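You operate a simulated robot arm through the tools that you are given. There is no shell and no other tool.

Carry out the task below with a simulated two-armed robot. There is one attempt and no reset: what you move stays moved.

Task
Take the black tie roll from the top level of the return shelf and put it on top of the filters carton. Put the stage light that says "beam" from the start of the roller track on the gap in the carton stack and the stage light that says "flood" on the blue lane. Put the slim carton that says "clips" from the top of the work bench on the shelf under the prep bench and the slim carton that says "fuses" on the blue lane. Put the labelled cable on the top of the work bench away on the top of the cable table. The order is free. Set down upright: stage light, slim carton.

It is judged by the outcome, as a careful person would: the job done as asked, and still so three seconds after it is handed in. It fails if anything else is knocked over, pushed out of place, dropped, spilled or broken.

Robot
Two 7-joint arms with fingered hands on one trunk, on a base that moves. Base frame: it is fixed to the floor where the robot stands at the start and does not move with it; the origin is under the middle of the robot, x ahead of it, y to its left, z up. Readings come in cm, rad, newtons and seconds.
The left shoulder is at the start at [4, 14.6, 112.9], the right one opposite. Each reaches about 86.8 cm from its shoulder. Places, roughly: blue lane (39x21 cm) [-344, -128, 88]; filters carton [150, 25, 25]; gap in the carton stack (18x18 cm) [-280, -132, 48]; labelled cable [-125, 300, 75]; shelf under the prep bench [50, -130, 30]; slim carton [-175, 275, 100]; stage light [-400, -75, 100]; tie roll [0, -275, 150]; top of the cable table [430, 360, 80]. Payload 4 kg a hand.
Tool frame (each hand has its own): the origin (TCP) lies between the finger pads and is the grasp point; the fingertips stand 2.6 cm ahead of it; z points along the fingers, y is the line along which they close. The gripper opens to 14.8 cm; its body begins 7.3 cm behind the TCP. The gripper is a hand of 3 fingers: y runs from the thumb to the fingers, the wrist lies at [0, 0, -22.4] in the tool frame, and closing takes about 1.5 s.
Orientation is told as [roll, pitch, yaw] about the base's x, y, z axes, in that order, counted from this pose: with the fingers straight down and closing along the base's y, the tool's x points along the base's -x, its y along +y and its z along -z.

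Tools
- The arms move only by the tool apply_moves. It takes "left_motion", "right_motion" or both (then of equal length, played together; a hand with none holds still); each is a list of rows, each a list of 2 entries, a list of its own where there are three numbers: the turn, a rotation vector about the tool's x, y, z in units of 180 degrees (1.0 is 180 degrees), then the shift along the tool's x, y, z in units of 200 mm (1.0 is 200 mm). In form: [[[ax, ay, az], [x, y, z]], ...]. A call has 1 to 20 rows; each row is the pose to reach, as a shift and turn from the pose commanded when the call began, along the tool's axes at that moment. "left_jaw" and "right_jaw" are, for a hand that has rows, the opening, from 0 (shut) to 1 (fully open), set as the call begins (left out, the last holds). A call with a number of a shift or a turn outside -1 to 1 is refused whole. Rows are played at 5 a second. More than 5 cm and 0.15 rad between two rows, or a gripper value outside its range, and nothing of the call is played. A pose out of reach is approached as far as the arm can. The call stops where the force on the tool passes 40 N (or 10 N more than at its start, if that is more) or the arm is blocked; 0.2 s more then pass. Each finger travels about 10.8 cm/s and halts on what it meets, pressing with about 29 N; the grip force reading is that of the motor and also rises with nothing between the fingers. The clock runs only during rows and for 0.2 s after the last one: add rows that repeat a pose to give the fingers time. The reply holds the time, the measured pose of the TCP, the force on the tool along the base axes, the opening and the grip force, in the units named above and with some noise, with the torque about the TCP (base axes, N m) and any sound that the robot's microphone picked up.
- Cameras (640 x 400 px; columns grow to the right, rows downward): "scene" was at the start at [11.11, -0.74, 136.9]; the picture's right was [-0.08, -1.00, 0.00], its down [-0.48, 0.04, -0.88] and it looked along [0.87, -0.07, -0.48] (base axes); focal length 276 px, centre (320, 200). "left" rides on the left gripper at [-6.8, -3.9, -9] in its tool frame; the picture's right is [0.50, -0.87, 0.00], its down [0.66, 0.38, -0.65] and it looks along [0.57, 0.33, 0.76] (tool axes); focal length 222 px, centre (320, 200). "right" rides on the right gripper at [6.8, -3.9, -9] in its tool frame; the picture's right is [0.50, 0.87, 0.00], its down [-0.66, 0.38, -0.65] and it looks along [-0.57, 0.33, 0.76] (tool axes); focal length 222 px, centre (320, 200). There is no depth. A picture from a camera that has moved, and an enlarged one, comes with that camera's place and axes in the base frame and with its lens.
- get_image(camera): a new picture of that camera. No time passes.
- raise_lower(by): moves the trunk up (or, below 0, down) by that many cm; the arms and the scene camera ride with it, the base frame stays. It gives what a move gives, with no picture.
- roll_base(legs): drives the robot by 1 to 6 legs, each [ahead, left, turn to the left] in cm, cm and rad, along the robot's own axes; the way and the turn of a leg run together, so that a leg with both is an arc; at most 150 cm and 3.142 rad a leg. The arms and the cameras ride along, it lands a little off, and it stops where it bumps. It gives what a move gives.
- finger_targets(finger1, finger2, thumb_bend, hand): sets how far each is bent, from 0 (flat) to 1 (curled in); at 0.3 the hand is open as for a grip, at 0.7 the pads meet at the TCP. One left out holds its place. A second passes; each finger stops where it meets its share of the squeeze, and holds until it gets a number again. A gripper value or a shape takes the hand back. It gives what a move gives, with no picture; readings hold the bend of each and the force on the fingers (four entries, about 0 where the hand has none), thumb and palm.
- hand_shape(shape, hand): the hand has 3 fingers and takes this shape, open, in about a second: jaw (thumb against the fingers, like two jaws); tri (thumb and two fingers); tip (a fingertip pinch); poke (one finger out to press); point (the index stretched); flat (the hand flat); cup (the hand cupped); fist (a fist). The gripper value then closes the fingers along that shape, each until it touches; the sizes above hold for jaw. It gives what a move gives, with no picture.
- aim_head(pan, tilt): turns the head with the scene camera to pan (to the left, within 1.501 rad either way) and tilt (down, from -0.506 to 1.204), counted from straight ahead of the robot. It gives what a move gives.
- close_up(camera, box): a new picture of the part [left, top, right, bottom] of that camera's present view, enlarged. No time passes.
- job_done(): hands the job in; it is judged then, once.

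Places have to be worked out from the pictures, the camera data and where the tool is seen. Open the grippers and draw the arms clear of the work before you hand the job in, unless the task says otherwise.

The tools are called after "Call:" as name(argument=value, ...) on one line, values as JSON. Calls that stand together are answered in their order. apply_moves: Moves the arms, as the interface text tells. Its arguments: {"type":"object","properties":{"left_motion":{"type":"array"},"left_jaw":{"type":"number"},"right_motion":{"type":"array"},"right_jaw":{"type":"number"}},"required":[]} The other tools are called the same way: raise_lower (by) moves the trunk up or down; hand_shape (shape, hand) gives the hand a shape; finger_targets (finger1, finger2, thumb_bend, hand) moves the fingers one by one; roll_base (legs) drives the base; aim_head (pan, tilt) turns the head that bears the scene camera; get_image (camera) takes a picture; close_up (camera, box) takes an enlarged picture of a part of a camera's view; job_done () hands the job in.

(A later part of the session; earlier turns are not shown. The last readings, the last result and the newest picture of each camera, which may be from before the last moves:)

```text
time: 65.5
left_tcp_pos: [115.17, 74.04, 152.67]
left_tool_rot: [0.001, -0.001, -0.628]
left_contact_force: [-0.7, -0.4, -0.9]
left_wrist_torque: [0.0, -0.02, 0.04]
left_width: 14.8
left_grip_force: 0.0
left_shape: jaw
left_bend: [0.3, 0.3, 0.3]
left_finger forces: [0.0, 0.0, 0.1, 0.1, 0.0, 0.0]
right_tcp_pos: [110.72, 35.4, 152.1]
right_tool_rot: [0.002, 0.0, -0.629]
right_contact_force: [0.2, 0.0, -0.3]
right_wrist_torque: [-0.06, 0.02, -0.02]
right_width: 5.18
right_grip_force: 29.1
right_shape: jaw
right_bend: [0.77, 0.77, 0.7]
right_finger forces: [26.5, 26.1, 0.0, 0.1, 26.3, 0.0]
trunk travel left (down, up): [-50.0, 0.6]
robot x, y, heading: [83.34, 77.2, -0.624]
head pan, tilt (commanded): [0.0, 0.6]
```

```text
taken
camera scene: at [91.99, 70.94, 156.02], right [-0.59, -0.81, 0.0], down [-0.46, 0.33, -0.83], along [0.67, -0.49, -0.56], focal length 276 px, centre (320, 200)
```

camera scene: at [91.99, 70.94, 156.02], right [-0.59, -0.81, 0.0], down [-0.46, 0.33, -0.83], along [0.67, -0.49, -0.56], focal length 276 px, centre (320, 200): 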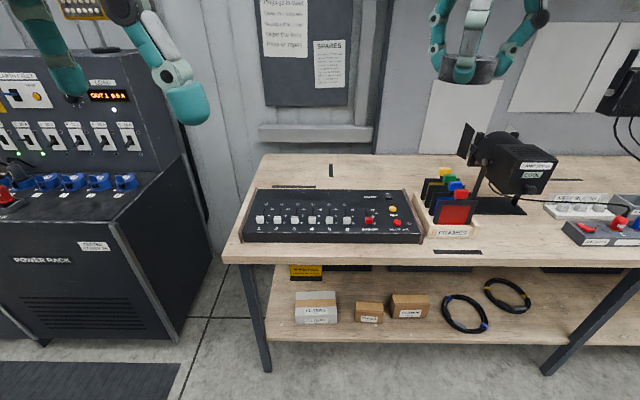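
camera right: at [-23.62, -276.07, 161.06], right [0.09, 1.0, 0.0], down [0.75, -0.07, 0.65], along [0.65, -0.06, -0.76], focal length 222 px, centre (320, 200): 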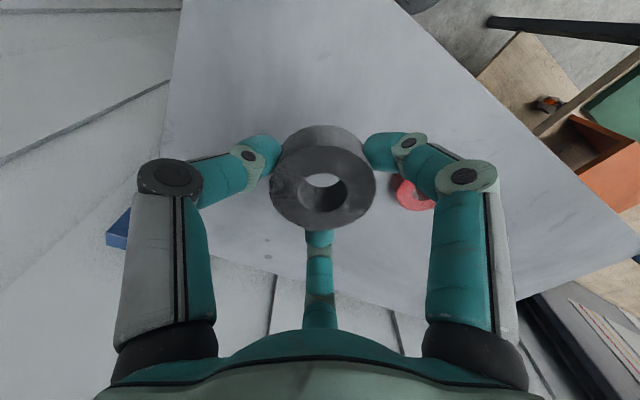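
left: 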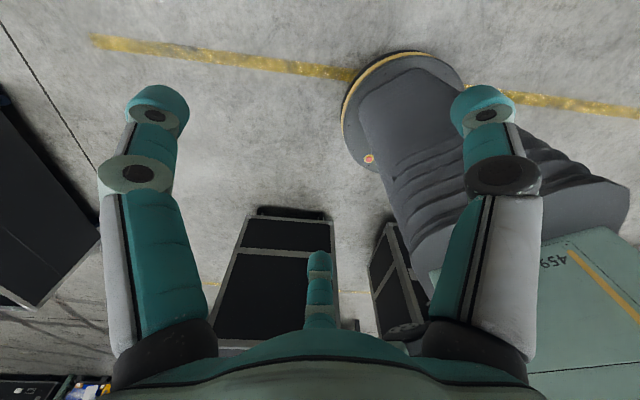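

I can see the bench's left end with the filters carton (white/tan) below. I'll lower the trunk to see the lower shelf and work at that height.

Call:
raise_lower(by=-48)

Call:
get_image(camera="scene")

Call:
close_up(camera="scene", box=[220, 140, 440, 280])

```text
refused: -48 is not a number from -40 to 40
```

```text
taken
camera scene: at [91.99, 70.94, 156.02], right [-0.59, -0.81, 0.0], down [-0.46, 0.33, -0.83], along [0.67, -0.49, -0.56], focal length 276 px, centre (320, 200)
```

scene: 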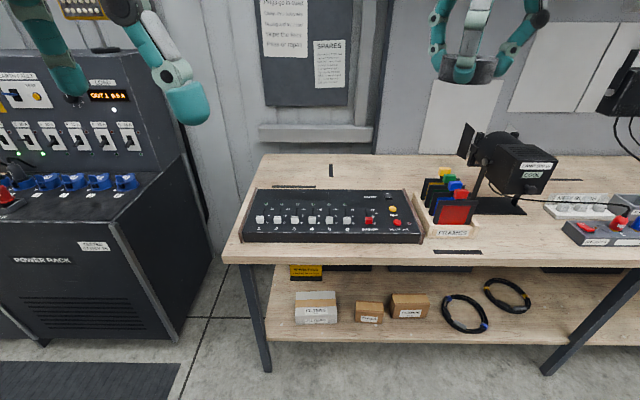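

```text
2.86 times, centred on (330, 210) of scene
camera zoom: at [91.99, 70.94, 156.02], right [-0.59, -0.81, 0.0], down [-0.46, 0.33, -0.83], along [0.67, -0.49, -0.56], focal length 789 px, centre (291, 171)
```

zoom: 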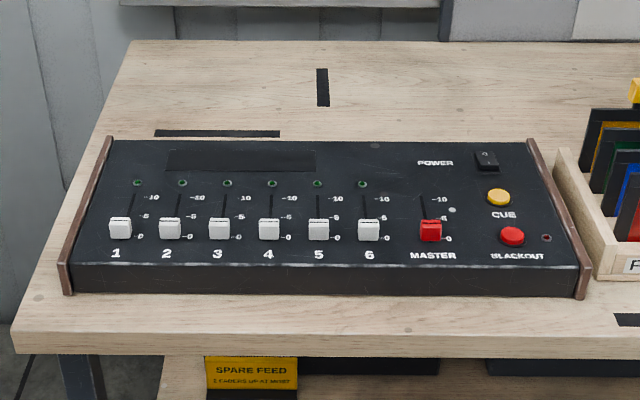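

The limit is 40 cm per call, so I'll lower in two steps and look again.

Call:
raise_lower(by=-40)

Call:
get_image(camera="scene")

Call:
close_up(camera="scene", box=[200, 130, 480, 330])

```text
time: 69.3
left_tcp_pos: [115.14, 74.04, 112.66]
left_tool_rot: [0.0, -0.002, -0.63]
left_contact_force: [0.1, 0.1, -0.1]
left_wrist_torque: [-0.01, 0.04, 0.0]
left_width: 14.8
left_grip_force: 0.1
left_shape: jaw
left_bend: [0.3, 0.3, 0.3]
left_finger forces: [0.0, 0.0, 0.1, 0.0, 0.1, 0.0]
right_tcp_pos: [110.92, 35.49, 111.99]
right_tool_rot: [0.002, -0.001, -0.628]
right_contact_force: [-0.7, 0.0, -1.1]
right_wrist_torque: [-0.03, -0.01, 0.0]
right_width: 5.19
right_grip_force: 29.3
right_shape: jaw
right_bend: [0.77, 0.77, 0.7]
right_finger forces: [26.4, 26.0, 0.1, 0.0, 26.2, 0.0]
trunk travel left (down, up): [-10.0, 40.6]
robot x, y, heading: [83.33, 77.33, -0.624]
head pan, tilt (commanded): [0.0, 0.6]
```

```text
taken
camera scene: at [91.95, 70.93, 115.99], right [-0.59, -0.81, 0.0], down [-0.46, 0.33, -0.82], along [0.67, -0.49, -0.57], focal length 276 px, centre (320, 200)
```

scene: 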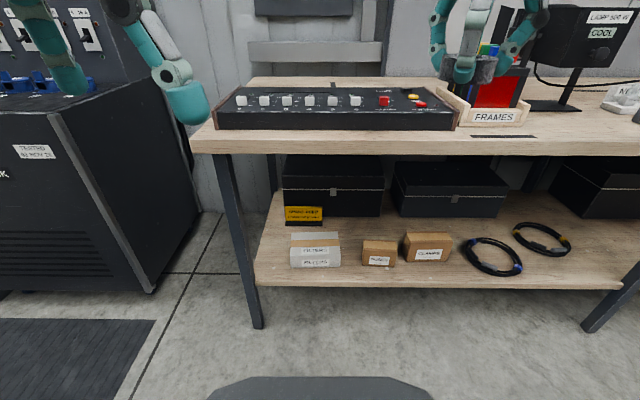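

```text
2.00 times, centred on (340, 230) of scene
camera zoom: at [91.95, 70.93, 115.99], right [-0.59, -0.81, 0.0], down [-0.46, 0.33, -0.82], along [0.67, -0.49, -0.57], focal length 552 px, centre (280, 140)
```

zoom: 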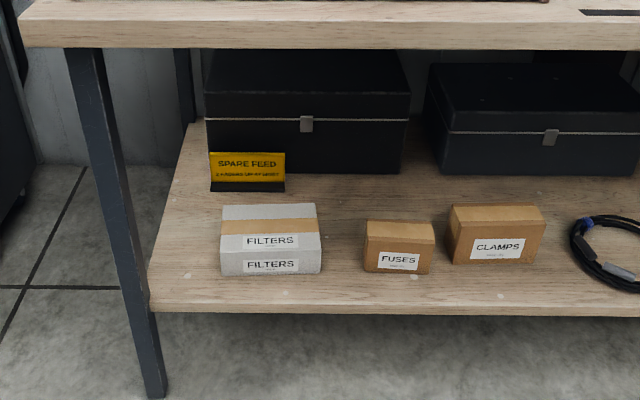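

Triangulating from the two heights: bench top at z≈90 with its front edge ~75 cm ahead, lower shelf at z≈34.5, and the filters carton top at z≈45 centred near (156, 27). I'll lower the trunk fully and bring the right hand down in front of the bench.

Call:
raise_lower(by=-10)

Call:
apply_moves(right_motion=[[[0, 0, 0], [0, 0, 0.2]], [[0, 0, 0], [0, 0, 0.4]], [[0, 0, 0], [0, 0, 0.6]], [[0, 0, 0], [0, 0, 0.8]], [[0, 0, 0], [0, 0, 1.0]]])

Call:
apply_moves(right_motion=[[[0, 0, 0], [0, 0, 0.2]], [[0, 0, 0], [0, 0, 0.4]], [[0, 0, 0], [0, 0, 0.6]], [[0, 0, 0], [0, 0, 0.8]], [[0, 0, 0], [0, 0, 1.0]]])

Call:
aim_head(pan=-0.3, tilt=0.7)

Call:
get_image(camera="scene")

```text
time: 70.6
left_tcp_pos: [115.1, 74.16, 102.77]
left_tool_rot: [0.0, -0.001, -0.632]
left_contact_force: [0.6, 0.0, -0.9]
left_wrist_torque: [0.01, -0.01, 0.0]
left_width: 14.8
left_grip_force: 0.0
left_shape: jaw
left_bend: [0.3, 0.3, 0.3]
left_finger forces: [0.0, 0.0, 0.1, 0.0, 0.1, 0.0]
right_tcp_pos: [110.69, 35.51, 102.04]
right_tool_rot: [0.0, 0.0, -0.629]
right_contact_force: [-0.2, -0.6, -0.2]
right_wrist_torque: [0.04, 0.01, -0.01]
right_width: 5.21
right_grip_force: 29.1
right_shape: jaw
right_bend: [0.77, 0.77, 0.7]
right_finger forces: [26.3, 26.1, 0.0, 0.0, 26.2, 0.0]
trunk travel left (down, up): [0.0, 50.6]
robot x, y, heading: [83.13, 77.27, -0.627]
head pan, tilt (commanded): [0.0, 0.6]
```

```text
time: 71.8
left_tcp_pos: [115.18, 74.0, 102.79]
left_tool_rot: [0.0, 0.002, -0.632]
left_contact_force: [0.9, 0.1, -1.1]
left_wrist_torque: [0.0, 0.02, 0.01]
left_width: 14.79
left_grip_force: 0.1
left_shape: jaw
left_bend: [0.3, 0.3, 0.3]
left_finger forces: [0.1, 0.0, 0.0, 0.1, 0.0, 0.1]
right_tcp_pos: [110.75, 35.38, 82.03]
right_tool_rot: [0.003, -0.002, -0.631]
right_contact_force: [0.5, -0.8, -1.0]
right_wrist_torque: [0.05, 0.0, 0.02]
right_width: 5.21
right_grip_force: 29.2
right_shape: jaw
right_bend: [0.77, 0.77, 0.7]
right_finger forces: [26.2, 26.2, 0.1, 0.0, 26.2, 0.0]
trunk travel left (down, up): [0.0, 50.6]
robot x, y, heading: [83.36, 77.22, -0.631]
head pan, tilt (commanded): [0.0, 0.6]
```

```text
time: 73.0
left_tcp_pos: [115.18, 74.05, 102.63]
left_tool_rot: [0.0, 0.001, -0.63]
left_contact_force: [0.1, 0.9, 0.7]
left_wrist_torque: [-0.02, -0.03, 0.0]
left_width: 14.8
left_grip_force: 0.1
left_shape: jaw
left_bend: [0.3, 0.3, 0.3]
left_finger forces: [0.0, 0.0, 0.0, 0.0, 0.0, 0.1]
right_tcp_pos: [110.87, 35.51, 62.18]
right_tool_rot: [0.001, 0.0, -0.631]
right_contact_force: [-0.3, 0.0, 0.6]
right_wrist_torque: [0.0, 0.03, 0.02]
right_width: 5.2
right_grip_force: 29.3
right_shape: jaw
right_bend: [0.77, 0.77, 0.7]
right_finger forces: [26.3, 26.2, 0.0, 0.1, 26.2, 0.0]
trunk travel left (down, up): [0.0, 50.6]
robot x, y, heading: [83.42, 77.23, -0.629]
head pan, tilt (commanded): [0.0, 0.6]
```

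```text
time: 73.8
left_tcp_pos: [115.22, 74.13, 102.77]
left_tool_rot: [-0.001, -0.001, -0.63]
left_contact_force: [0.3, -0.2, 0.4]
left_wrist_torque: [-0.03, 0.01, -0.01]
left_width: 14.8
left_grip_force: 0.0
left_shape: jaw
left_bend: [0.3, 0.3, 0.3]
left_finger forces: [0.0, 0.2, 0.1, 0.1, 0.1, 0.1]
right_tcp_pos: [110.71, 35.49, 62.18]
right_tool_rot: [0.001, 0.0, -0.629]
right_contact_force: [-0.1, 0.2, 0.2]
right_wrist_torque: [0.02, 0.02, 0.03]
right_width: 5.18
right_grip_force: 28.9
right_shape: jaw
right_bend: [0.77, 0.77, 0.7]
right_finger forces: [26.3, 26.3, 0.1, 0.0, 26.2, 0.1]
trunk travel left (down, up): [0.0, 50.6]
robot x, y, heading: [83.23, 77.44, -0.628]
head pan, tilt (commanded): [-0.3, 0.7]
```

```text
taken
camera scene: at [89.9, 69.32, 105.28], right [-0.8, -0.6, 0.0], down [-0.39, 0.52, -0.76], along [0.46, -0.61, -0.64], focal length 276 px, centre (320, 200)
```

scene: 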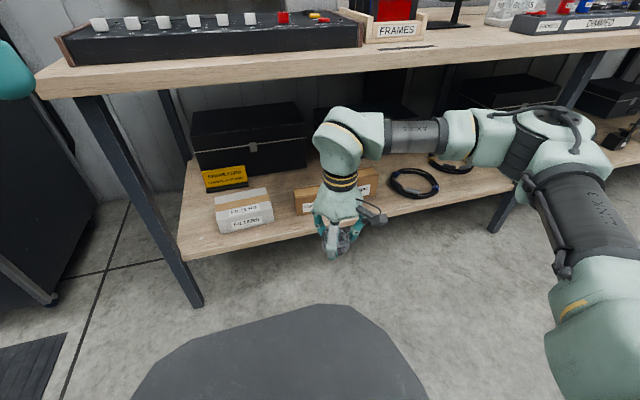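

The right arm hangs clear with its elbow well in front of the bench edge. I'll lower the hand to z≈52 so it passes under the bench top, sidestep left 16 cm and advance partway.

Call:
apply_moves(right_motion=[[[0, 0, 0], [0, 0, 0.2]], [[0, 0, 0], [0, 0, 0.4]], [[0, 0, 0], [0, 0, 0.5]]])

Call:
roll_base(legs=[[0, 16, 0], [14, 0, 0]])

Call:
get_image(camera="scene")

Call:
get_image(camera="right")

```text
time: 74.6
left_tcp_pos: [115.21, 74.08, 102.72]
left_tool_rot: [0.0, 0.001, -0.631]
left_contact_force: [-0.3, 0.3, 0.1]
left_wrist_torque: [0.0, -0.01, 0.02]
left_width: 14.81
left_grip_force: 0.0
left_shape: jaw
left_bend: [0.3, 0.3, 0.3]
left_finger forces: [0.1, 0.1, 0.0, 0.1, 0.1, 0.0]
right_tcp_pos: [110.88, 35.46, 52.07]
right_tool_rot: [0.003, 0.0, -0.629]
right_contact_force: [0.4, 0.1, -0.8]
right_wrist_torque: [0.0, -0.04, -0.01]
right_width: 5.21
right_grip_force: 28.8
right_shape: jaw
right_bend: [0.77, 0.77, 0.7]
right_finger forces: [26.2, 26.1, 0.0, 0.1, 26.3, 0.0]
trunk travel left (down, up): [0.0, 50.6]
robot x, y, heading: [82.91, 77.38, -0.63]
head pan, tilt (commanded): [-0.3, 0.7]
```

```text
time: 77.0
left_tcp_pos: [136.03, 78.64, 102.65]
left_tool_rot: [0.001, 0.0, -0.632]
left_contact_force: [-0.5, -0.8, 0.1]
left_wrist_torque: [0.03, 0.02, -0.02]
left_width: 14.79
left_grip_force: 0.1
left_shape: jaw
left_bend: [0.3, 0.3, 0.3]
left_finger forces: [0.0, 0.0, 0.1, 0.0, 0.1, 0.0]
right_tcp_pos: [131.5, 39.99, 52.14]
right_tool_rot: [0.001, 0.001, -0.629]
right_contact_force: [0.9, -0.7, -0.5]
right_wrist_torque: [0.03, 0.02, 0.02]
right_width: 5.18
right_grip_force: 29.7
right_shape: jaw
right_bend: [0.77, 0.77, 0.7]
right_finger forces: [26.2, 26.2, 0.1, 0.0, 26.3, 0.0]
trunk travel left (down, up): [0.0, 50.6]
robot x, y, heading: [103.73, 82.04, -0.631]
head pan, tilt (commanded): [-0.3, 0.7]
```

```text
taken
camera scene: at [110.74, 73.86, 105.26], right [-0.8, -0.6, 0.0], down [-0.39, 0.52, -0.76], along [0.46, -0.61, -0.65], focal length 276 px, centre (320, 200)
```

scene: 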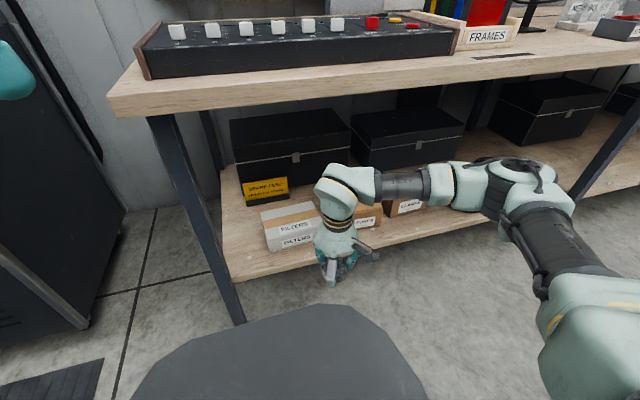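

```text
taken
camera right: at [123.73, 40.94, 61.12], right [0.11, 0.99, 0.0], down [0.75, -0.08, 0.65], along [0.65, -0.07, -0.76], focal length 222 px, centre (320, 200)
```

right: 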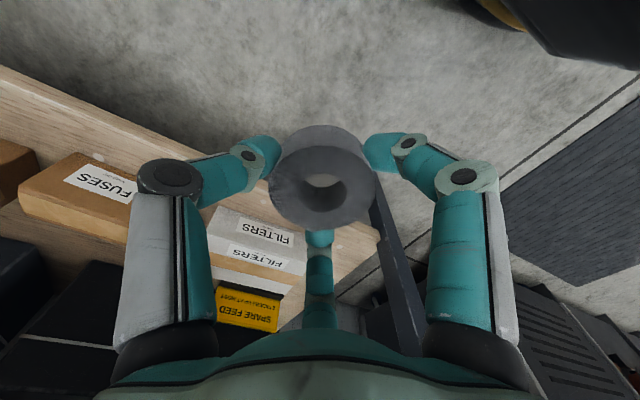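

The right hand camera shows the filters carton ahead. I'll enlarge to locate its top face.

Call:
close_up(camera="right", box=[180, 180, 340, 340])

Call:
close_up(camera="scene", box=[220, 150, 400, 290])

```text
2.50 times, centred on (260, 260) of right
camera zoom: at [123.73, 40.94, 61.12], right [0.11, 0.99, 0.0], down [0.75, -0.08, 0.65], along [0.65, -0.07, -0.76], focal length 555 px, centre (470, 50)
```

zoom: 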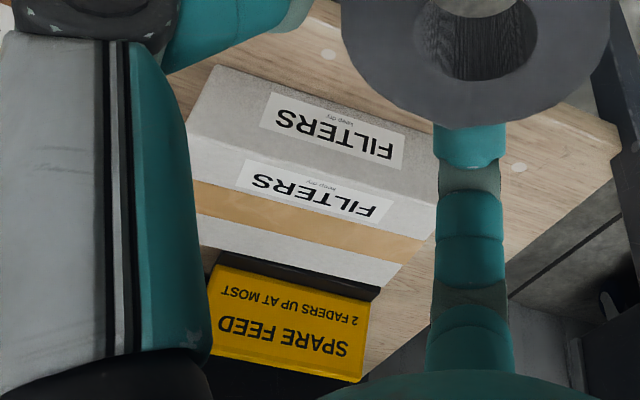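

```text
2.86 times, centred on (310, 220) of scene
camera zoom: at [110.74, 73.86, 105.26], right [-0.8, -0.6, 0.0], down [-0.39, 0.52, -0.76], along [0.46, -0.61, -0.65], focal length 789 px, centre (349, 143)
```

zoom: 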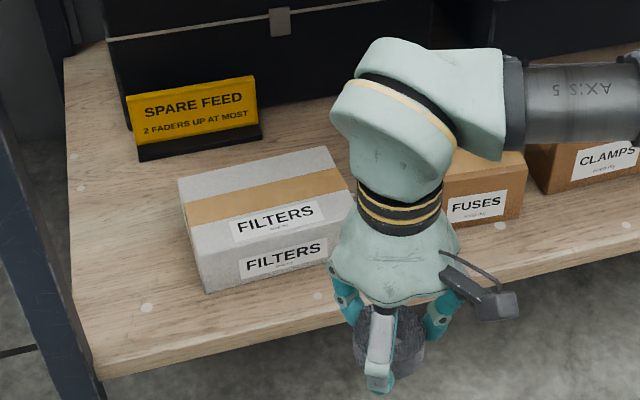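

Triangulating with the hand camera gives the shelf at z≈30, the carton top at z≈37.2, centred near (160.6, 23.7) and about 20 x 13 cm. I'll lower the hand a bit, move 20 cm forward, and check again.

Call:
apply_moves(right_motion=[[[0, 0, 0], [0, 0, 0.15]], [[0, 0, 0], [0, 0, 0.3]]])

Call:
roll_base(legs=[[19, 0, 0]])

Call:
get_image(camera="scene")

Call:
get_image(camera="right")

```text
time: 77.6
left_tcp_pos: [135.95, 78.68, 102.59]
left_tool_rot: [0.0, 0.0, -0.632]
left_contact_force: [0.5, 0.0, 0.1]
left_wrist_torque: [0.0, 0.01, -0.01]
left_width: 14.77
left_grip_force: 0.0
left_shape: jaw
left_bend: [0.3, 0.3, 0.3]
left_finger forces: [0.0, 0.0, 0.0, 0.1, 0.0, 0.0]
right_tcp_pos: [131.4, 40.01, 46.15]
right_tool_rot: [0.003, -0.002, -0.63]
right_contact_force: [-0.9, -0.1, 0.1]
right_wrist_torque: [-0.02, -0.03, -0.02]
right_width: 5.19
right_grip_force: 28.9
right_shape: jaw
right_bend: [0.77, 0.77, 0.7]
right_finger forces: [26.3, 26.2, 0.0, 0.0, 26.3, 0.0]
trunk travel left (down, up): [0.0, 50.6]
robot x, y, heading: [103.92, 81.47, -0.631]
head pan, tilt (commanded): [-0.3, 0.7]
```

```text
time: 79.1
left_tcp_pos: [151.19, 67.41, 102.58]
left_tool_rot: [0.0, 0.0, -0.632]
left_contact_force: [0.7, 0.1, 0.3]
left_wrist_torque: [-0.01, 0.0, -0.01]
left_width: 14.74
left_grip_force: 0.0
left_shape: jaw
left_bend: [0.3, 0.3, 0.3]
left_finger forces: [0.1, 0.0, 0.0, 0.1, 0.1, 0.0]
right_tcp_pos: [146.73, 28.92, 46.09]
right_tool_rot: [0.002, 0.0, -0.63]
right_contact_force: [0.0, -1.4, -0.5]
right_wrist_torque: [0.05, 0.04, -0.01]
right_width: 5.18
right_grip_force: 28.6
right_shape: jaw
right_bend: [0.77, 0.77, 0.7]
right_finger forces: [26.1, 26.2, 0.0, 0.1, 26.3, 0.0]
trunk travel left (down, up): [0.0, 50.6]
robot x, y, heading: [119.06, 70.92, -0.631]
head pan, tilt (commanded): [-0.3, 0.7]
```

```text
taken
camera scene: at [125.91, 62.77, 105.26], right [-0.8, -0.6, 0.0], down [-0.39, 0.52, -0.76], along [0.46, -0.61, -0.65], focal length 276 px, centre (320, 200)
```

scene: 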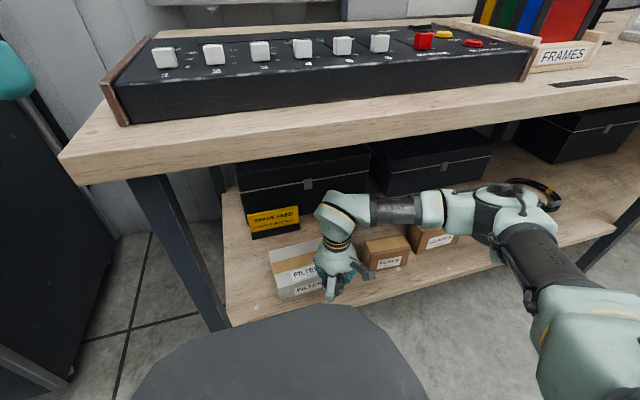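

```text
taken
camera right: at [138.87, 29.87, 55.14], right [0.11, 0.99, 0.0], down [0.75, -0.08, 0.65], along [0.65, -0.07, -0.76], focal length 222 px, centre (320, 200)
```

right: 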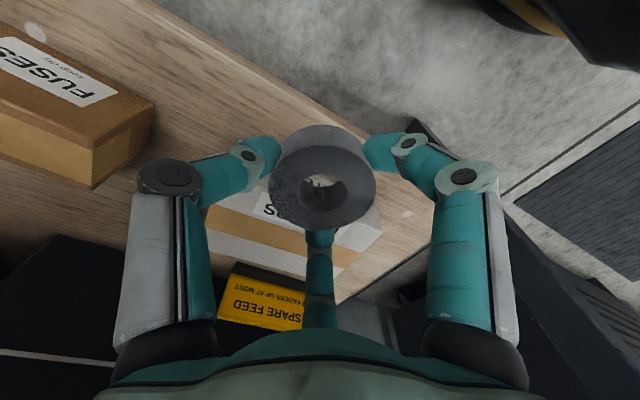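

I'm now 14 cm short of the carton with the arm clear under the bench top. I'll extend the hand over the carton.

Call:
apply_moves(right_motion=[[[0, 0, 0], [-0.17, 0.05, 0]], [[0, 0, 0], [-0.34, 0.1, 0]], [[0, 0, 0], [-0.51, 0.15, 0]], [[0, 0, 0], [-0.68, 0.195, 0]], [[0, 0, 0], [-0.69, 0.195, 0]]])

Call:
get_image(camera="scene")

Call:
get_image(camera="right")

```text
time: 80.3
left_tcp_pos: [151.06, 67.52, 102.64]
left_tool_rot: [-0.001, 0.0, -0.631]
left_contact_force: [-0.4, -0.3, -0.1]
left_wrist_torque: [-0.03, 0.01, 0.02]
left_width: 14.8
left_grip_force: 0.0
left_shape: jaw
left_bend: [0.3, 0.3, 0.3]
left_finger forces: [0.1, 0.1, 0.0, 0.1, 0.0, 0.1]
right_tcp_pos: [160.0, 24.06, 46.29]
right_tool_rot: [0.002, 0.001, -0.629]
right_contact_force: [-0.4, 0.3, -0.5]
right_wrist_torque: [-0.05, 0.0, -0.01]
right_width: 5.16
right_grip_force: 29.2
right_shape: jaw
right_bend: [0.77, 0.77, 0.7]
right_finger forces: [26.2, 26.2, 0.1, 0.0, 26.3, 0.0]
trunk travel left (down, up): [0.0, 50.6]
robot x, y, heading: [119.09, 70.47, -0.631]
head pan, tilt (commanded): [-0.3, 0.7]
```

```text
taken
camera scene: at [125.82, 62.81, 105.28], right [-0.8, -0.6, 0.0], down [-0.38, 0.52, -0.76], along [0.46, -0.61, -0.64], focal length 276 px, centre (320, 200)
```

scene: 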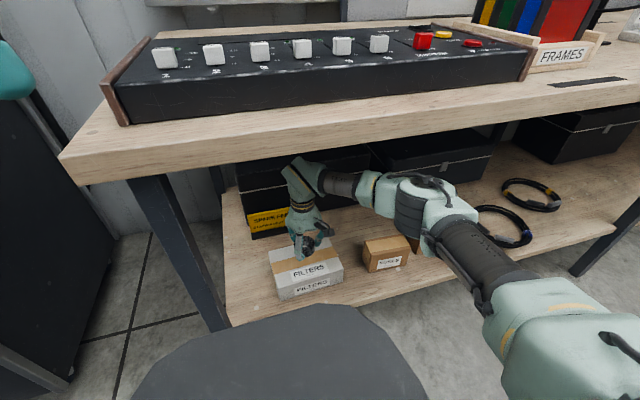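

```text
taken
camera right: at [152.3, 24.89, 55.22], right [0.11, 0.99, 0.0], down [0.75, -0.08, 0.65], along [0.65, -0.07, -0.76], focal length 222 px, centre (320, 200)
```

right: 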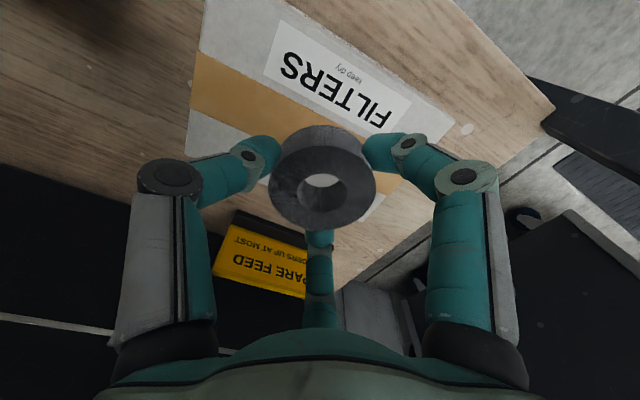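

The hand is centred over the carton top within about 1 cm. I'll descend 5 cm and check for contact.

Call:
apply_moves(right_motion=[[[0, 0, 0], [0, 0, 0.1]], [[0, 0, 0], [0, 0, 0.2]], [[0, 0, 0], [0, 0, 0.25]], [[0, 0, 0], [0, 0, 0.25]]])

Call:
close_up(camera="scene", box=[240, 150, 380, 310])

Call:
get_image(camera="right")

```text
time: 81.3
left_tcp_pos: [151.07, 67.54, 102.68]
left_tool_rot: [0.0, -0.001, -0.631]
left_contact_force: [0.9, 0.8, 0.8]
left_wrist_torque: [-0.03, 0.02, -0.02]
left_width: 14.79
left_grip_force: 0.0
left_shape: jaw
left_bend: [0.3, 0.3, 0.3]
left_finger forces: [0.1, 0.0, 0.0, 0.0, 0.0, 0.0]
right_tcp_pos: [160.03, 24.11, 41.16]
right_tool_rot: [0.003, 0.001, -0.629]
right_contact_force: [0.0, 0.2, -0.6]
right_wrist_torque: [0.01, 0.0, -0.02]
right_width: 5.17
right_grip_force: 29.2
right_shape: jaw
right_bend: [0.77, 0.77, 0.7]
right_finger forces: [26.3, 26.1, 0.1, 0.0, 26.3, 0.0]
trunk travel left (down, up): [0.0, 50.6]
robot x, y, heading: [119.03, 70.73, -0.629]
head pan, tilt (commanded): [-0.3, 0.7]
```

```text
2.50 times, centred on (310, 230) of scene
camera zoom: at [125.84, 62.83, 105.28], right [-0.8, -0.6, 0.0], down [-0.38, 0.52, -0.76], along [0.46, -0.61, -0.64], focal length 690 px, centre (345, 125)
```

zoom: 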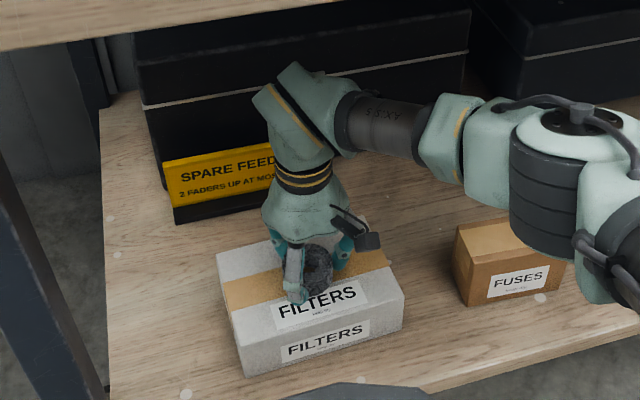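

```text
taken
camera right: at [152.27, 24.93, 50.13], right [0.11, 0.99, 0.0], down [0.75, -0.08, 0.65], along [0.65, -0.07, -0.76], focal length 222 px, centre (320, 200)
```

right: 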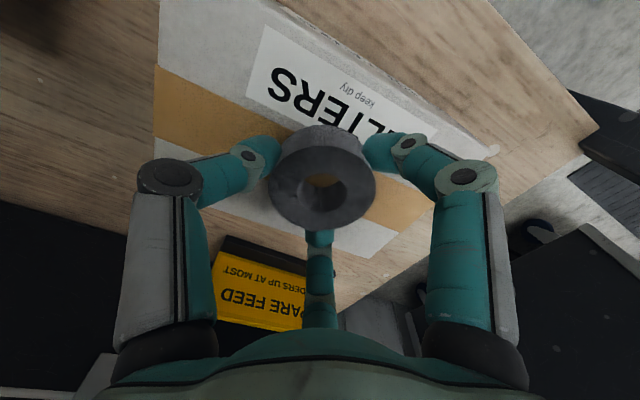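

Still no contact. I'll step down in small increments reading the force.

Call:
apply_moves(right_motion=[[[0, 0, 0], [0, 0, 0.015]], [[0, 0, 0], [0, 0, 0.03]]])

Call:
apply_moves(right_motion=[[[0, 0, 0], [0, 0, 0.01]], [[0, 0, 0], [0, 0, 0.02]]])

```text
time: 81.9
left_tcp_pos: [151.08, 67.55, 102.62]
left_tool_rot: [0.0, -0.001, -0.632]
left_contact_force: [-0.2, -0.2, -0.5]
left_wrist_torque: [0.0, -0.02, 0.0]
left_width: 14.76
left_grip_force: 0.0
left_shape: jaw
left_bend: [0.3, 0.3, 0.3]
left_finger forces: [0.1, 0.1, 0.1, 0.0, 0.0, 0.0]
right_tcp_pos: [159.92, 24.02, 40.57]
right_tool_rot: [0.002, 0.0, -0.631]
right_contact_force: [0.0, -0.2, -0.2]
right_wrist_torque: [0.01, -0.03, 0.02]
right_width: 5.18
right_grip_force: 28.1
right_shape: jaw
right_bend: [0.77, 0.77, 0.7]
right_finger forces: [26.2, 26.1, 0.0, 0.1, 26.4, 0.1]
trunk travel left (down, up): [0.0, 50.6]
robot x, y, heading: [119.06, 70.85, -0.632]
head pan, tilt (commanded): [-0.3, 0.7]
```

```text
time: 82.5
left_tcp_pos: [151.03, 67.57, 102.72]
left_tool_rot: [-0.001, 0.001, -0.634]
left_contact_force: [-0.7, 0.5, -0.4]
left_wrist_torque: [0.01, 0.02, -0.04]
left_width: 14.82
left_grip_force: 0.1
left_shape: jaw
left_bend: [0.3, 0.3, 0.3]
left_finger forces: [0.1, 0.1, 0.1, 0.0, 0.0, 0.1]
right_tcp_pos: [160.03, 24.05, 40.09]
right_tool_rot: [0.001, 0.0, -0.631]
right_contact_force: [0.4, 0.6, -0.2]
right_wrist_torque: [-0.01, -0.03, 0.03]
right_width: 5.18
right_grip_force: 28.5
right_shape: jaw
right_bend: [0.77, 0.77, 0.7]
right_finger forces: [26.2, 26.2, 0.0, 0.0, 26.3, 0.0]
trunk travel left (down, up): [0.0, 50.6]
robot x, y, heading: [119.08, 70.62, -0.63]
head pan, tilt (commanded): [-0.3, 0.7]
```

No contact at z=40.1 yet; I'll keep stepping.

Call:
apply_moves(right_motion=[[[0, 0, 0], [0, 0, 0.012]], [[0, 0, 0], [0, 0, 0.024]]])

Call:
apply_moves(right_motion=[[[0, 0, 0], [0, 0, 0.01]], [[0, 0, 0], [0, 0, 0.02]]])

Call:
get_image(camera="right")

```text
time: 83.1
left_tcp_pos: [150.95, 67.73, 102.73]
left_tool_rot: [0.0, -0.002, -0.631]
left_contact_force: [-0.2, -1.0, -0.4]
left_wrist_torque: [-0.02, -0.02, 0.01]
left_width: 14.78
left_grip_force: 0.0
left_shape: jaw
left_bend: [0.3, 0.3, 0.3]
left_finger forces: [0.0, 0.1, 0.0, 0.1, 0.0, 0.0]
right_tcp_pos: [160.2, 23.92, 39.95]
right_tool_rot: [0.001, -0.005, -0.632]
right_contact_force: [-2.8, 0.0, 15.8]
right_wrist_torque: [-0.05, 0.15, -0.01]
right_width: 5.22
right_grip_force: 29.4
right_shape: jaw
right_bend: [0.77, 0.77, 0.7]
right_finger forces: [28.5, 27.5, 0.0, 0.1, 29.4, 0.0]
trunk travel left (down, up): [0.0, 50.6]
robot x, y, heading: [119.15, 70.88, -0.632]
head pan, tilt (commanded): [-0.3, 0.7]
```

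```text
time: 83.7
left_tcp_pos: [150.92, 67.89, 102.72]
left_tool_rot: [-0.002, -0.006, -0.631]
left_contact_force: [-0.5, -0.2, 0.1]
left_wrist_torque: [-0.03, -0.01, -0.01]
left_width: 14.79
left_grip_force: 0.1
left_shape: jaw
left_bend: [0.3, 0.3, 0.3]
left_finger forces: [0.1, 0.0, 0.1, 0.0, 0.0, 0.1]
right_tcp_pos: [160.22, 24.08, 39.84]
right_tool_rot: [0.0, -0.008, -0.632]
right_contact_force: [-5.5, 0.7, 36.8]
right_wrist_torque: [-0.08, 0.34, -0.04]
right_width: 5.34
right_grip_force: 29.1
right_shape: jaw
right_bend: [0.78, 0.78, 0.69]
right_finger forces: [32.6, 29.6, 0.0, 0.0, 33.4, 0.0]
trunk travel left (down, up): [0.0, 50.6]
robot x, y, heading: [119.13, 70.84, -0.632]
head pan, tilt (commanded): [-0.3, 0.7]
```

```text
taken
camera right: at [152.32, 24.97, 48.78], right [0.11, 0.99, 0.0], down [0.75, -0.08, 0.66], along [0.66, -0.07, -0.75], focal length 222 px, centre (320, 200)
```

right: 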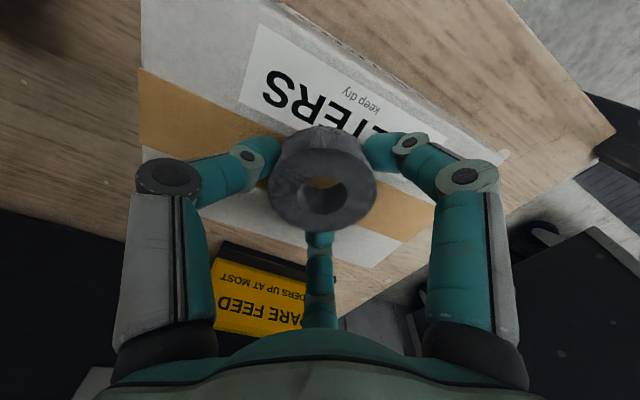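

Contact is confirmed at z≈40 with the roll resting on the carton. I'll relieve the pressure by 0.7 cm, then open the hand.

Call:
apply_moves(right_motion=[[[0, 0, 0], [0, 0, -0.018]], [[0, 0, 0], [0, 0, -0.036]], [[0, 0, 0], [0, 0, -0.036]]])

Call:
apply_moves(right_motion=[[[0, 0, 0], [0, 0, 0]], [[0, 0, 0], [0, 0, 0]], [[0, 0, 0], [0, 0, 0]], [[0, 0, 0], [0, 0, 0]], [[0, 0, 0], [0, 0, 0]]], right_jaw=0.8)

Call:
get_image(camera="right")

```text
time: 84.5
left_tcp_pos: [151.21, 67.59, 102.67]
left_tool_rot: [0.001, -0.002, -0.633]
left_contact_force: [0.1, -0.7, -0.4]
left_wrist_torque: [-0.02, 0.01, 0.0]
left_width: 14.8
left_grip_force: 0.0
left_shape: jaw
left_bend: [0.3, 0.3, 0.3]
left_finger forces: [0.0, 0.0, 0.0, 0.0, 0.1, 0.1]
right_tcp_pos: [159.96, 23.98, 40.03]
right_tool_rot: [0.0, 0.0, -0.63]
right_contact_force: [3.1, -0.6, 6.8]
right_wrist_torque: [-0.17, -0.08, 0.04]
right_width: 5.3
right_grip_force: 29.1
right_shape: jaw
right_bend: [0.78, 0.77, 0.69]
right_finger forces: [29.4, 31.1, 0.2, 0.1, 29.7, 0.1]
trunk travel left (down, up): [0.0, 50.6]
robot x, y, heading: [119.03, 70.52, -0.632]
head pan, tilt (commanded): [-0.3, 0.7]
```

```text
time: 85.7
left_tcp_pos: [151.1, 67.54, 102.6]
left_tool_rot: [0.0, 0.001, -0.632]
left_contact_force: [-0.3, -0.3, 0.2]
left_wrist_torque: [0.01, -0.01, -0.01]
left_width: 14.8
left_grip_force: 0.0
left_shape: jaw
left_bend: [0.3, 0.3, 0.3]
left_finger forces: [0.1, 0.1, 0.0, 0.0, 0.1, 0.0]
right_tcp_pos: [160.06, 24.02, 39.95]
right_tool_rot: [0.002, 0.0, -0.629]
right_contact_force: [-0.4, 0.7, -0.5]
right_wrist_torque: [-0.02, -0.02, -0.01]
right_width: 11.84
right_grip_force: 0.0
right_shape: jaw
right_bend: [0.26, 0.26, 0.48]
right_finger forces: [0.1, 0.1, 0.1, 0.0, 0.2, 0.0]
trunk travel left (down, up): [0.0, 50.6]
robot x, y, heading: [119.06, 70.87, -0.628]
head pan, tilt (commanded): [-0.3, 0.7]
```

```text
taken
camera right: at [152.28, 24.93, 49.01], right [0.11, 0.99, 0.0], down [0.75, -0.08, 0.65], along [0.65, -0.07, -0.76], focal length 222 px, centre (320, 200)
```

right: 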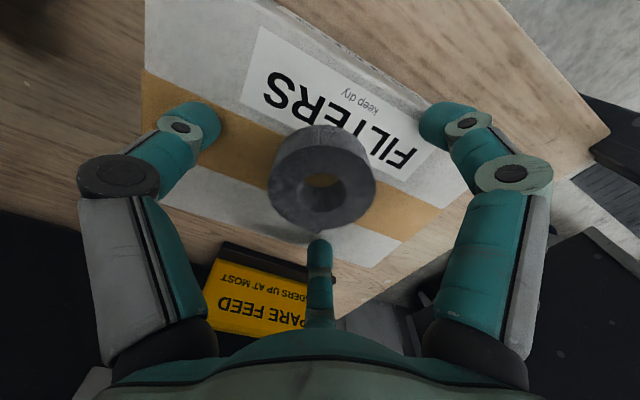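

The roll rests on the carton, fingers clear. I'll raise the hand straight up, retract it, then back the base away.

Call:
apply_moves(right_motion=[[[0, 0, 0], [0, 0, -0.1]], [[0, 0, 0], [0, 0, -0.2]], [[0, 0, 0], [0, 0, -0.35]], [[0, 0, 0], [0.2, 0, -0.4]], [[0, 0, 0], [0.4, 0, -0.4]], [[0, 0, 0], [0.6, 0, -0.4]], [[0, 0, 0], [0.75, 0, -0.4]]])

Call:
roll_base(legs=[[-45, 0, 0]])

Call:
aim_head(pan=0.0, tilt=0.6)

Call:
get_image(camera="scene")

```text
time: 87.3
left_tcp_pos: [151.09, 67.45, 102.72]
left_tool_rot: [0.001, -0.002, -0.63]
left_contact_force: [0.5, 0.0, -0.3]
left_wrist_torque: [0.02, -0.01, 0.02]
left_width: 14.79
left_grip_force: 0.1
left_shape: jaw
left_bend: [0.3, 0.3, 0.3]
left_finger forces: [0.0, 0.0, 0.1, 0.0, 0.0, 0.0]
right_tcp_pos: [148.05, 32.75, 47.96]
right_tool_rot: [0.001, -0.001, -0.632]
right_contact_force: [-0.7, 0.0, -0.3]
right_wrist_torque: [0.02, 0.03, 0.0]
right_width: 11.8
right_grip_force: 0.1
right_shape: jaw
right_bend: [0.25, 0.25, 0.48]
right_finger forces: [0.1, 0.0, 0.0, 0.1, 0.0, 0.0]
trunk travel left (down, up): [0.0, 50.6]
robot x, y, heading: [119.13, 71.1, -0.628]
head pan, tilt (commanded): [-0.3, 0.7]
```

```text
time: 90.0
left_tcp_pos: [115.09, 94.04, 102.68]
left_tool_rot: [-0.001, -0.001, -0.632]
left_contact_force: [0.0, 0.0, -0.9]
left_wrist_torque: [-0.03, -0.03, -0.03]
left_width: 14.78
left_grip_force: 0.1
left_shape: jaw
left_bend: [0.3, 0.3, 0.3]
left_finger forces: [0.0, 0.1, 0.0, 0.1, 0.0, 0.0]
right_tcp_pos: [111.96, 59.1, 48.0]
right_tool_rot: [0.001, -0.004, -0.63]
right_contact_force: [0.5, 0.2, -0.9]
right_wrist_torque: [0.02, 0.01, 0.0]
right_width: 11.79
right_grip_force: 0.0
right_shape: jaw
right_bend: [0.25, 0.25, 0.48]
right_finger forces: [0.1, 0.0, 0.0, 0.0, 0.0, 0.1]
trunk travel left (down, up): [0.0, 50.6]
robot x, y, heading: [82.74, 97.04, -0.628]
head pan, tilt (commanded): [-0.3, 0.7]
```

```text
time: 90.8
left_tcp_pos: [114.96, 93.99, 102.9]
left_tool_rot: [0.0, 0.0, -0.632]
left_contact_force: [-0.8, 0.0, 0.2]
left_wrist_torque: [0.01, 0.0, 0.04]
left_width: 14.8
left_grip_force: 0.0
left_shape: jaw
left_bend: [0.3, 0.3, 0.3]
left_finger forces: [0.1, 0.0, 0.0, 0.0, 0.0, 0.1]
right_tcp_pos: [112.02, 59.14, 47.85]
right_tool_rot: [0.001, 0.0, -0.628]
right_contact_force: [-0.6, -0.1, 0.4]
right_wrist_torque: [0.04, 0.0, 0.0]
right_width: 11.81
right_grip_force: 0.1
right_shape: jaw
right_bend: [0.25, 0.25, 0.48]
right_finger forces: [0.0, 0.0, 0.0, 0.0, 0.0, 0.0]
trunk travel left (down, up): [0.0, 50.6]
robot x, y, heading: [83.09, 97.24, -0.626]
head pan, tilt (commanded): [0.0, 0.6]
```

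```text
taken
camera scene: at [91.81, 90.76, 106.14], right [-0.59, -0.81, 0.0], down [-0.46, 0.33, -0.82], along [0.67, -0.49, -0.57], focal length 276 px, centre (320, 200)
```

scene: 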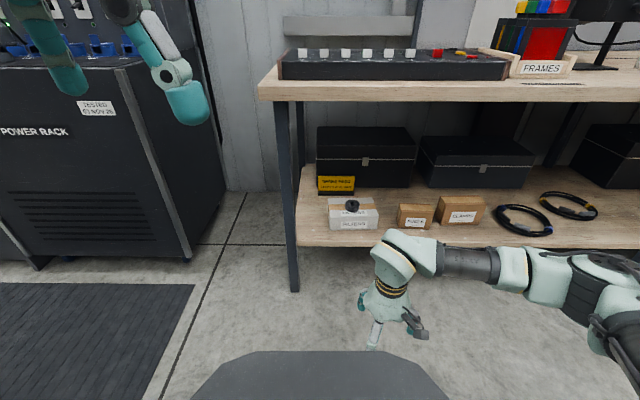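

The tie roll sits on the filters carton and nothing else moved. Next I'll raise the trunk, tuck the right arm, and turn toward the work bench on the other side of the room.

Call:
raise_lower(by=35)

Call:
apply_moves(right_motion=[[[0, 0, 0], [0.13, 0, -0.17]], [[0, 0, 0], [0.26, 0, -0.34]], [[0, 0, 0], [0.39, 0, -0.5]], [[0, 0, 0], [0.52, 0, -0.66]], [[0, 0, 0], [0.65, 0, -0.83]], [[0, 0, 0], [0.78, 0, -1.0]]])

Call:
apply_moves(right_motion=[[[0, 0, 0], [0, 0, -0.2]], [[0, 0, 0], [0, 0, -0.4]], [[0, 0, 0], [0, 0, -0.6]], [[0, 0, 0], [0, 0, -0.75]]], right_jaw=1.0)

Call:
roll_base(legs=[[0, 0, 3.14]])

Call:
aim_head(pan=0.0, tilt=0.3)

Call:
get_image(camera="scene")

```text
time: 94.2
left_tcp_pos: [115.03, 93.9, 137.54]
left_tool_rot: [0.001, -0.001, -0.63]
left_contact_force: [-0.9, -0.1, -0.2]
left_wrist_torque: [0.01, 0.01, 0.02]
left_width: 14.79
left_grip_force: 0.1
left_shape: jaw
left_bend: [0.3, 0.3, 0.3]
left_finger forces: [0.0, 0.1, 0.0, 0.0, 0.0, 0.0]
right_tcp_pos: [112.08, 59.07, 82.79]
right_tool_rot: [0.002, -0.001, -0.629]
right_contact_force: [0.0, -1.1, 0.3]
right_wrist_torque: [0.0, 0.0, 0.01]
right_width: 11.79
right_grip_force: 0.1
right_shape: jaw
right_bend: [0.25, 0.25, 0.48]
right_finger forces: [0.0, 0.0, 0.1, 0.0, 0.0, 0.0]
trunk travel left (down, up): [-35.0, 15.6]
robot x, y, heading: [83.02, 96.66, -0.629]
head pan, tilt (commanded): [0.0, 0.6]
```

```text
time: 95.6
left_tcp_pos: [115.01, 93.86, 137.57]
left_tool_rot: [0.001, -0.001, -0.63]
left_contact_force: [0.1, -0.4, -1.3]
left_wrist_torque: [-0.03, -0.02, 0.02]
left_width: 14.81
left_grip_force: 0.1
left_shape: jaw
left_bend: [0.3, 0.3, 0.3]
left_finger forces: [0.0, 0.0, 0.0, 0.1, 0.0, 0.0]
right_tcp_pos: [99.31, 68.44, 102.86]
right_tool_rot: [-0.001, 0.0, -0.632]
right_contact_force: [-0.1, 0.2, 0.3]
right_wrist_torque: [-0.03, -0.01, -0.01]
right_width: 11.81
right_grip_force: 0.0
right_shape: jaw
right_bend: [0.25, 0.25, 0.48]
right_finger forces: [0.0, 0.0, 0.0, 0.0, 0.1, 0.1]
trunk travel left (down, up): [-35.0, 15.6]
robot x, y, heading: [83.05, 96.9, -0.629]
head pan, tilt (commanded): [0.0, 0.6]
```

```text
time: 96.6
left_tcp_pos: [115.07, 94.05, 137.59]
left_tool_rot: [0.002, 0.0, -0.631]
left_contact_force: [-0.4, 0.4, 0.2]
left_wrist_torque: [-0.01, 0.01, 0.0]
left_width: 14.77
left_grip_force: 0.1
left_shape: jaw
left_bend: [0.3, 0.3, 0.3]
left_finger forces: [0.0, 0.0, 0.0, 0.1, 0.1, 0.0]
right_tcp_pos: [99.23, 68.46, 117.91]
right_tool_rot: [0.001, 0.0, -0.629]
right_contact_force: [-0.8, -0.4, 0.9]
right_wrist_torque: [0.01, 0.01, 0.0]
right_width: 14.78
right_grip_force: 0.0
right_shape: jaw
right_bend: [0.3, 0.3, 0.3]
right_finger forces: [0.0, 0.0, 0.1, 0.1, 0.0, 0.0]
trunk travel left (down, up): [-35.0, 15.6]
robot x, y, heading: [82.82, 97.22, -0.631]
head pan, tilt (commanded): [0.0, 0.6]
```

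```text
time: 104.3
left_tcp_pos: [51.03, 100.82, 137.61]
left_tool_rot: [-0.001, 0.0, 2.498]
left_contact_force: [-0.4, -0.3, -0.5]
left_wrist_torque: [-0.01, 0.0, 0.04]
left_width: 14.79
left_grip_force: 0.0
left_shape: jaw
left_bend: [0.3, 0.3, 0.3]
left_finger forces: [0.0, 0.0, 0.0, 0.0, 0.0, 0.0]
right_tcp_pos: [67.17, 126.1, 117.78]
right_tool_rot: [0.002, 0.0, 2.499]
right_contact_force: [0.1, 0.3, 0.2]
right_wrist_torque: [0.03, 0.04, 0.0]
right_width: 14.79
right_grip_force: 0.1
right_shape: jaw
right_bend: [0.3, 0.3, 0.3]
right_finger forces: [0.0, 0.0, 0.0, 0.0, 0.0, 0.1]
trunk travel left (down, up): [-35.0, 15.6]
robot x, y, heading: [83.2, 96.9, 2.497]
head pan, tilt (commanded): [0.0, 0.6]
```

```text
time: 105.2
left_tcp_pos: [51.11, 100.85, 137.63]
left_tool_rot: [-0.001, 0.0, 2.499]
left_contact_force: [0.2, -0.7, 0.3]
left_wrist_torque: [-0.01, -0.02, 0.02]
left_width: 14.77
left_grip_force: 0.1
left_shape: jaw
left_bend: [0.3, 0.3, 0.3]
left_finger forces: [0.0, 0.1, 0.0, 0.1, 0.0, 0.0]
right_tcp_pos: [67.14, 126.18, 117.85]
right_tool_rot: [0.002, 0.001, 2.498]
right_contact_force: [-0.5, -0.8, -0.2]
right_wrist_torque: [-0.01, 0.03, 0.0]
right_width: 14.8
right_grip_force: 0.2
right_shape: jaw
right_bend: [0.3, 0.3, 0.3]
right_finger forces: [0.1, 0.1, 0.1, 0.0, 0.0, 0.1]
trunk travel left (down, up): [-35.0, 15.6]
robot x, y, heading: [82.95, 96.93, 2.5]
head pan, tilt (commanded): [0.0, 0.3]
```

```text
taken
camera scene: at [73.94, 103.97, 143.71], right [0.6, 0.8, 0.0], down [0.24, -0.18, -0.95], along [-0.76, 0.57, -0.3], focal length 276 px, centre (320, 200)
```

scene: 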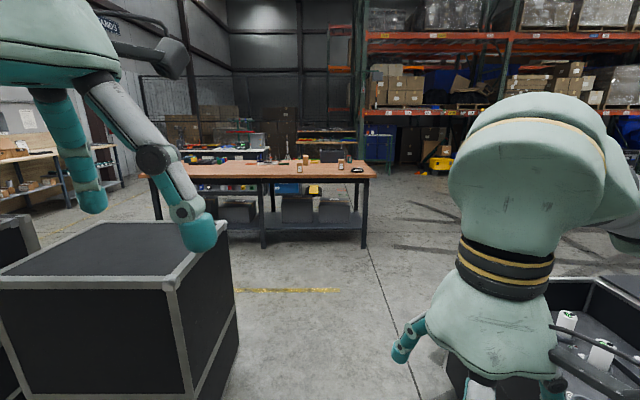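

The work bench (orange top) is straight ahead. I'll zoom in on it.

Call:
close_up(camera="scene", box=[140, 130, 400, 270])

```text
2.46 times, centred on (270, 200) of scene
camera zoom: at [73.94, 103.97, 143.71], right [0.6, 0.8, 0.0], down [0.24, -0.18, -0.95], along [-0.76, 0.57, -0.3], focal length 680 px, centre (443, 200)
```

zoom: 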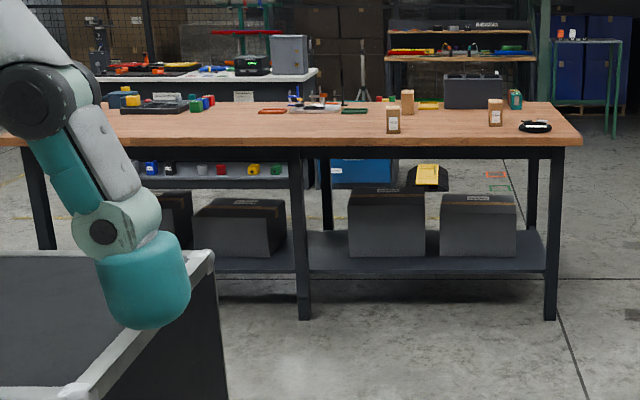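

The bench is square to my heading, about 280 cm away, with slim cartons and a cable on its right half. I'll sidestep right a little to clear the flight case and drive up.

Call:
roll_base(legs=[[0, -15, 0], [150, 0, 0], [50, 0, 0]])

Call:
aim_head(pan=0.0, tilt=0.5)

Call:
get_image(camera="scene")

Call:
close_up(camera="scene", box=[180, 80, 440, 240])

```text
time: 116.2
left_tcp_pos: [-101.75, 233.09, 137.5]
left_tool_rot: [-0.002, 0.0, 2.504]
left_contact_force: [-0.1, -0.3, -0.2]
left_wrist_torque: [-0.03, 0.01, 0.0]
left_width: 14.76
left_grip_force: 0.1
left_shape: jaw
left_bend: [0.3, 0.3, 0.3]
left_finger forces: [0.0, 0.0, 0.0, 0.1, 0.0, 0.0]
right_tcp_pos: [-85.74, 258.41, 117.79]
right_tool_rot: [0.002, -0.002, 2.506]
right_contact_force: [-0.2, 0.0, 0.0]
right_wrist_torque: [0.01, 0.02, 0.0]
right_width: 14.79
right_grip_force: 0.1
right_shape: jaw
right_bend: [0.3, 0.3, 0.3]
right_finger forces: [0.0, 0.1, 0.1, 0.1, 0.0, 0.0]
trunk travel left (down, up): [-35.0, 15.6]
robot x, y, heading: [-70.07, 229.46, 2.508]
head pan, tilt (commanded): [0.0, 0.3]
```

```text
time: 116.9
left_tcp_pos: [-101.9, 233.11, 137.57]
left_tool_rot: [0.0, 0.001, 2.504]
left_contact_force: [0.4, 0.1, -0.8]
left_wrist_torque: [-0.04, 0.0, 0.02]
left_width: 14.81
left_grip_force: 0.0
left_shape: jaw
left_bend: [0.3, 0.3, 0.3]
left_finger forces: [0.0, 0.1, 0.1, 0.0, 0.1, 0.0]
right_tcp_pos: [-85.99, 258.54, 117.7]
right_tool_rot: [0.002, 0.0, 2.505]
right_contact_force: [-0.4, 0.3, -0.3]
right_wrist_torque: [0.04, 0.0, 0.01]
right_width: 14.77
right_grip_force: 0.1
right_shape: jaw
right_bend: [0.3, 0.3, 0.3]
right_finger forces: [0.0, 0.1, 0.0, 0.0, 0.1, 0.1]
trunk travel left (down, up): [-35.0, 15.6]
robot x, y, heading: [-69.91, 229.39, 2.508]
head pan, tilt (commanded): [0.0, 0.499]
```

```text
taken
camera scene: at [-78.82, 236.2, 141.88], right [0.59, 0.8, 0.0], down [0.39, -0.28, -0.88], along [-0.71, 0.52, -0.48], focal length 276 px, centre (320, 200)
```

scene: 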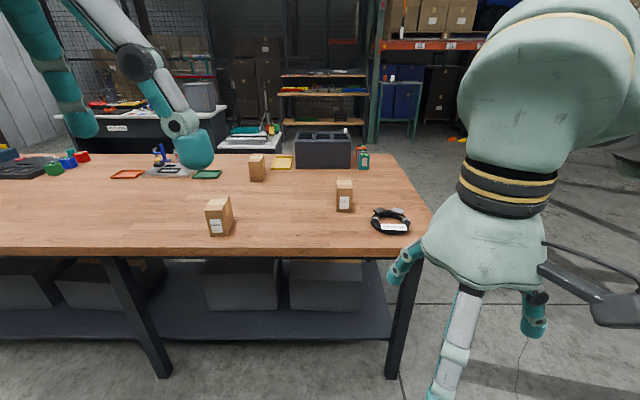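

```text
2.46 times, centred on (310, 160) of scene
camera zoom: at [-78.82, 236.2, 141.88], right [0.59, 0.8, 0.0], down [0.39, -0.28, -0.88], along [-0.71, 0.52, -0.48], focal length 680 px, centre (345, 298)
```

zoom: 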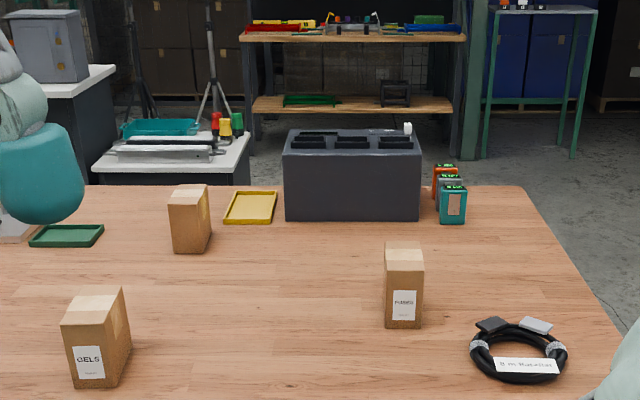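

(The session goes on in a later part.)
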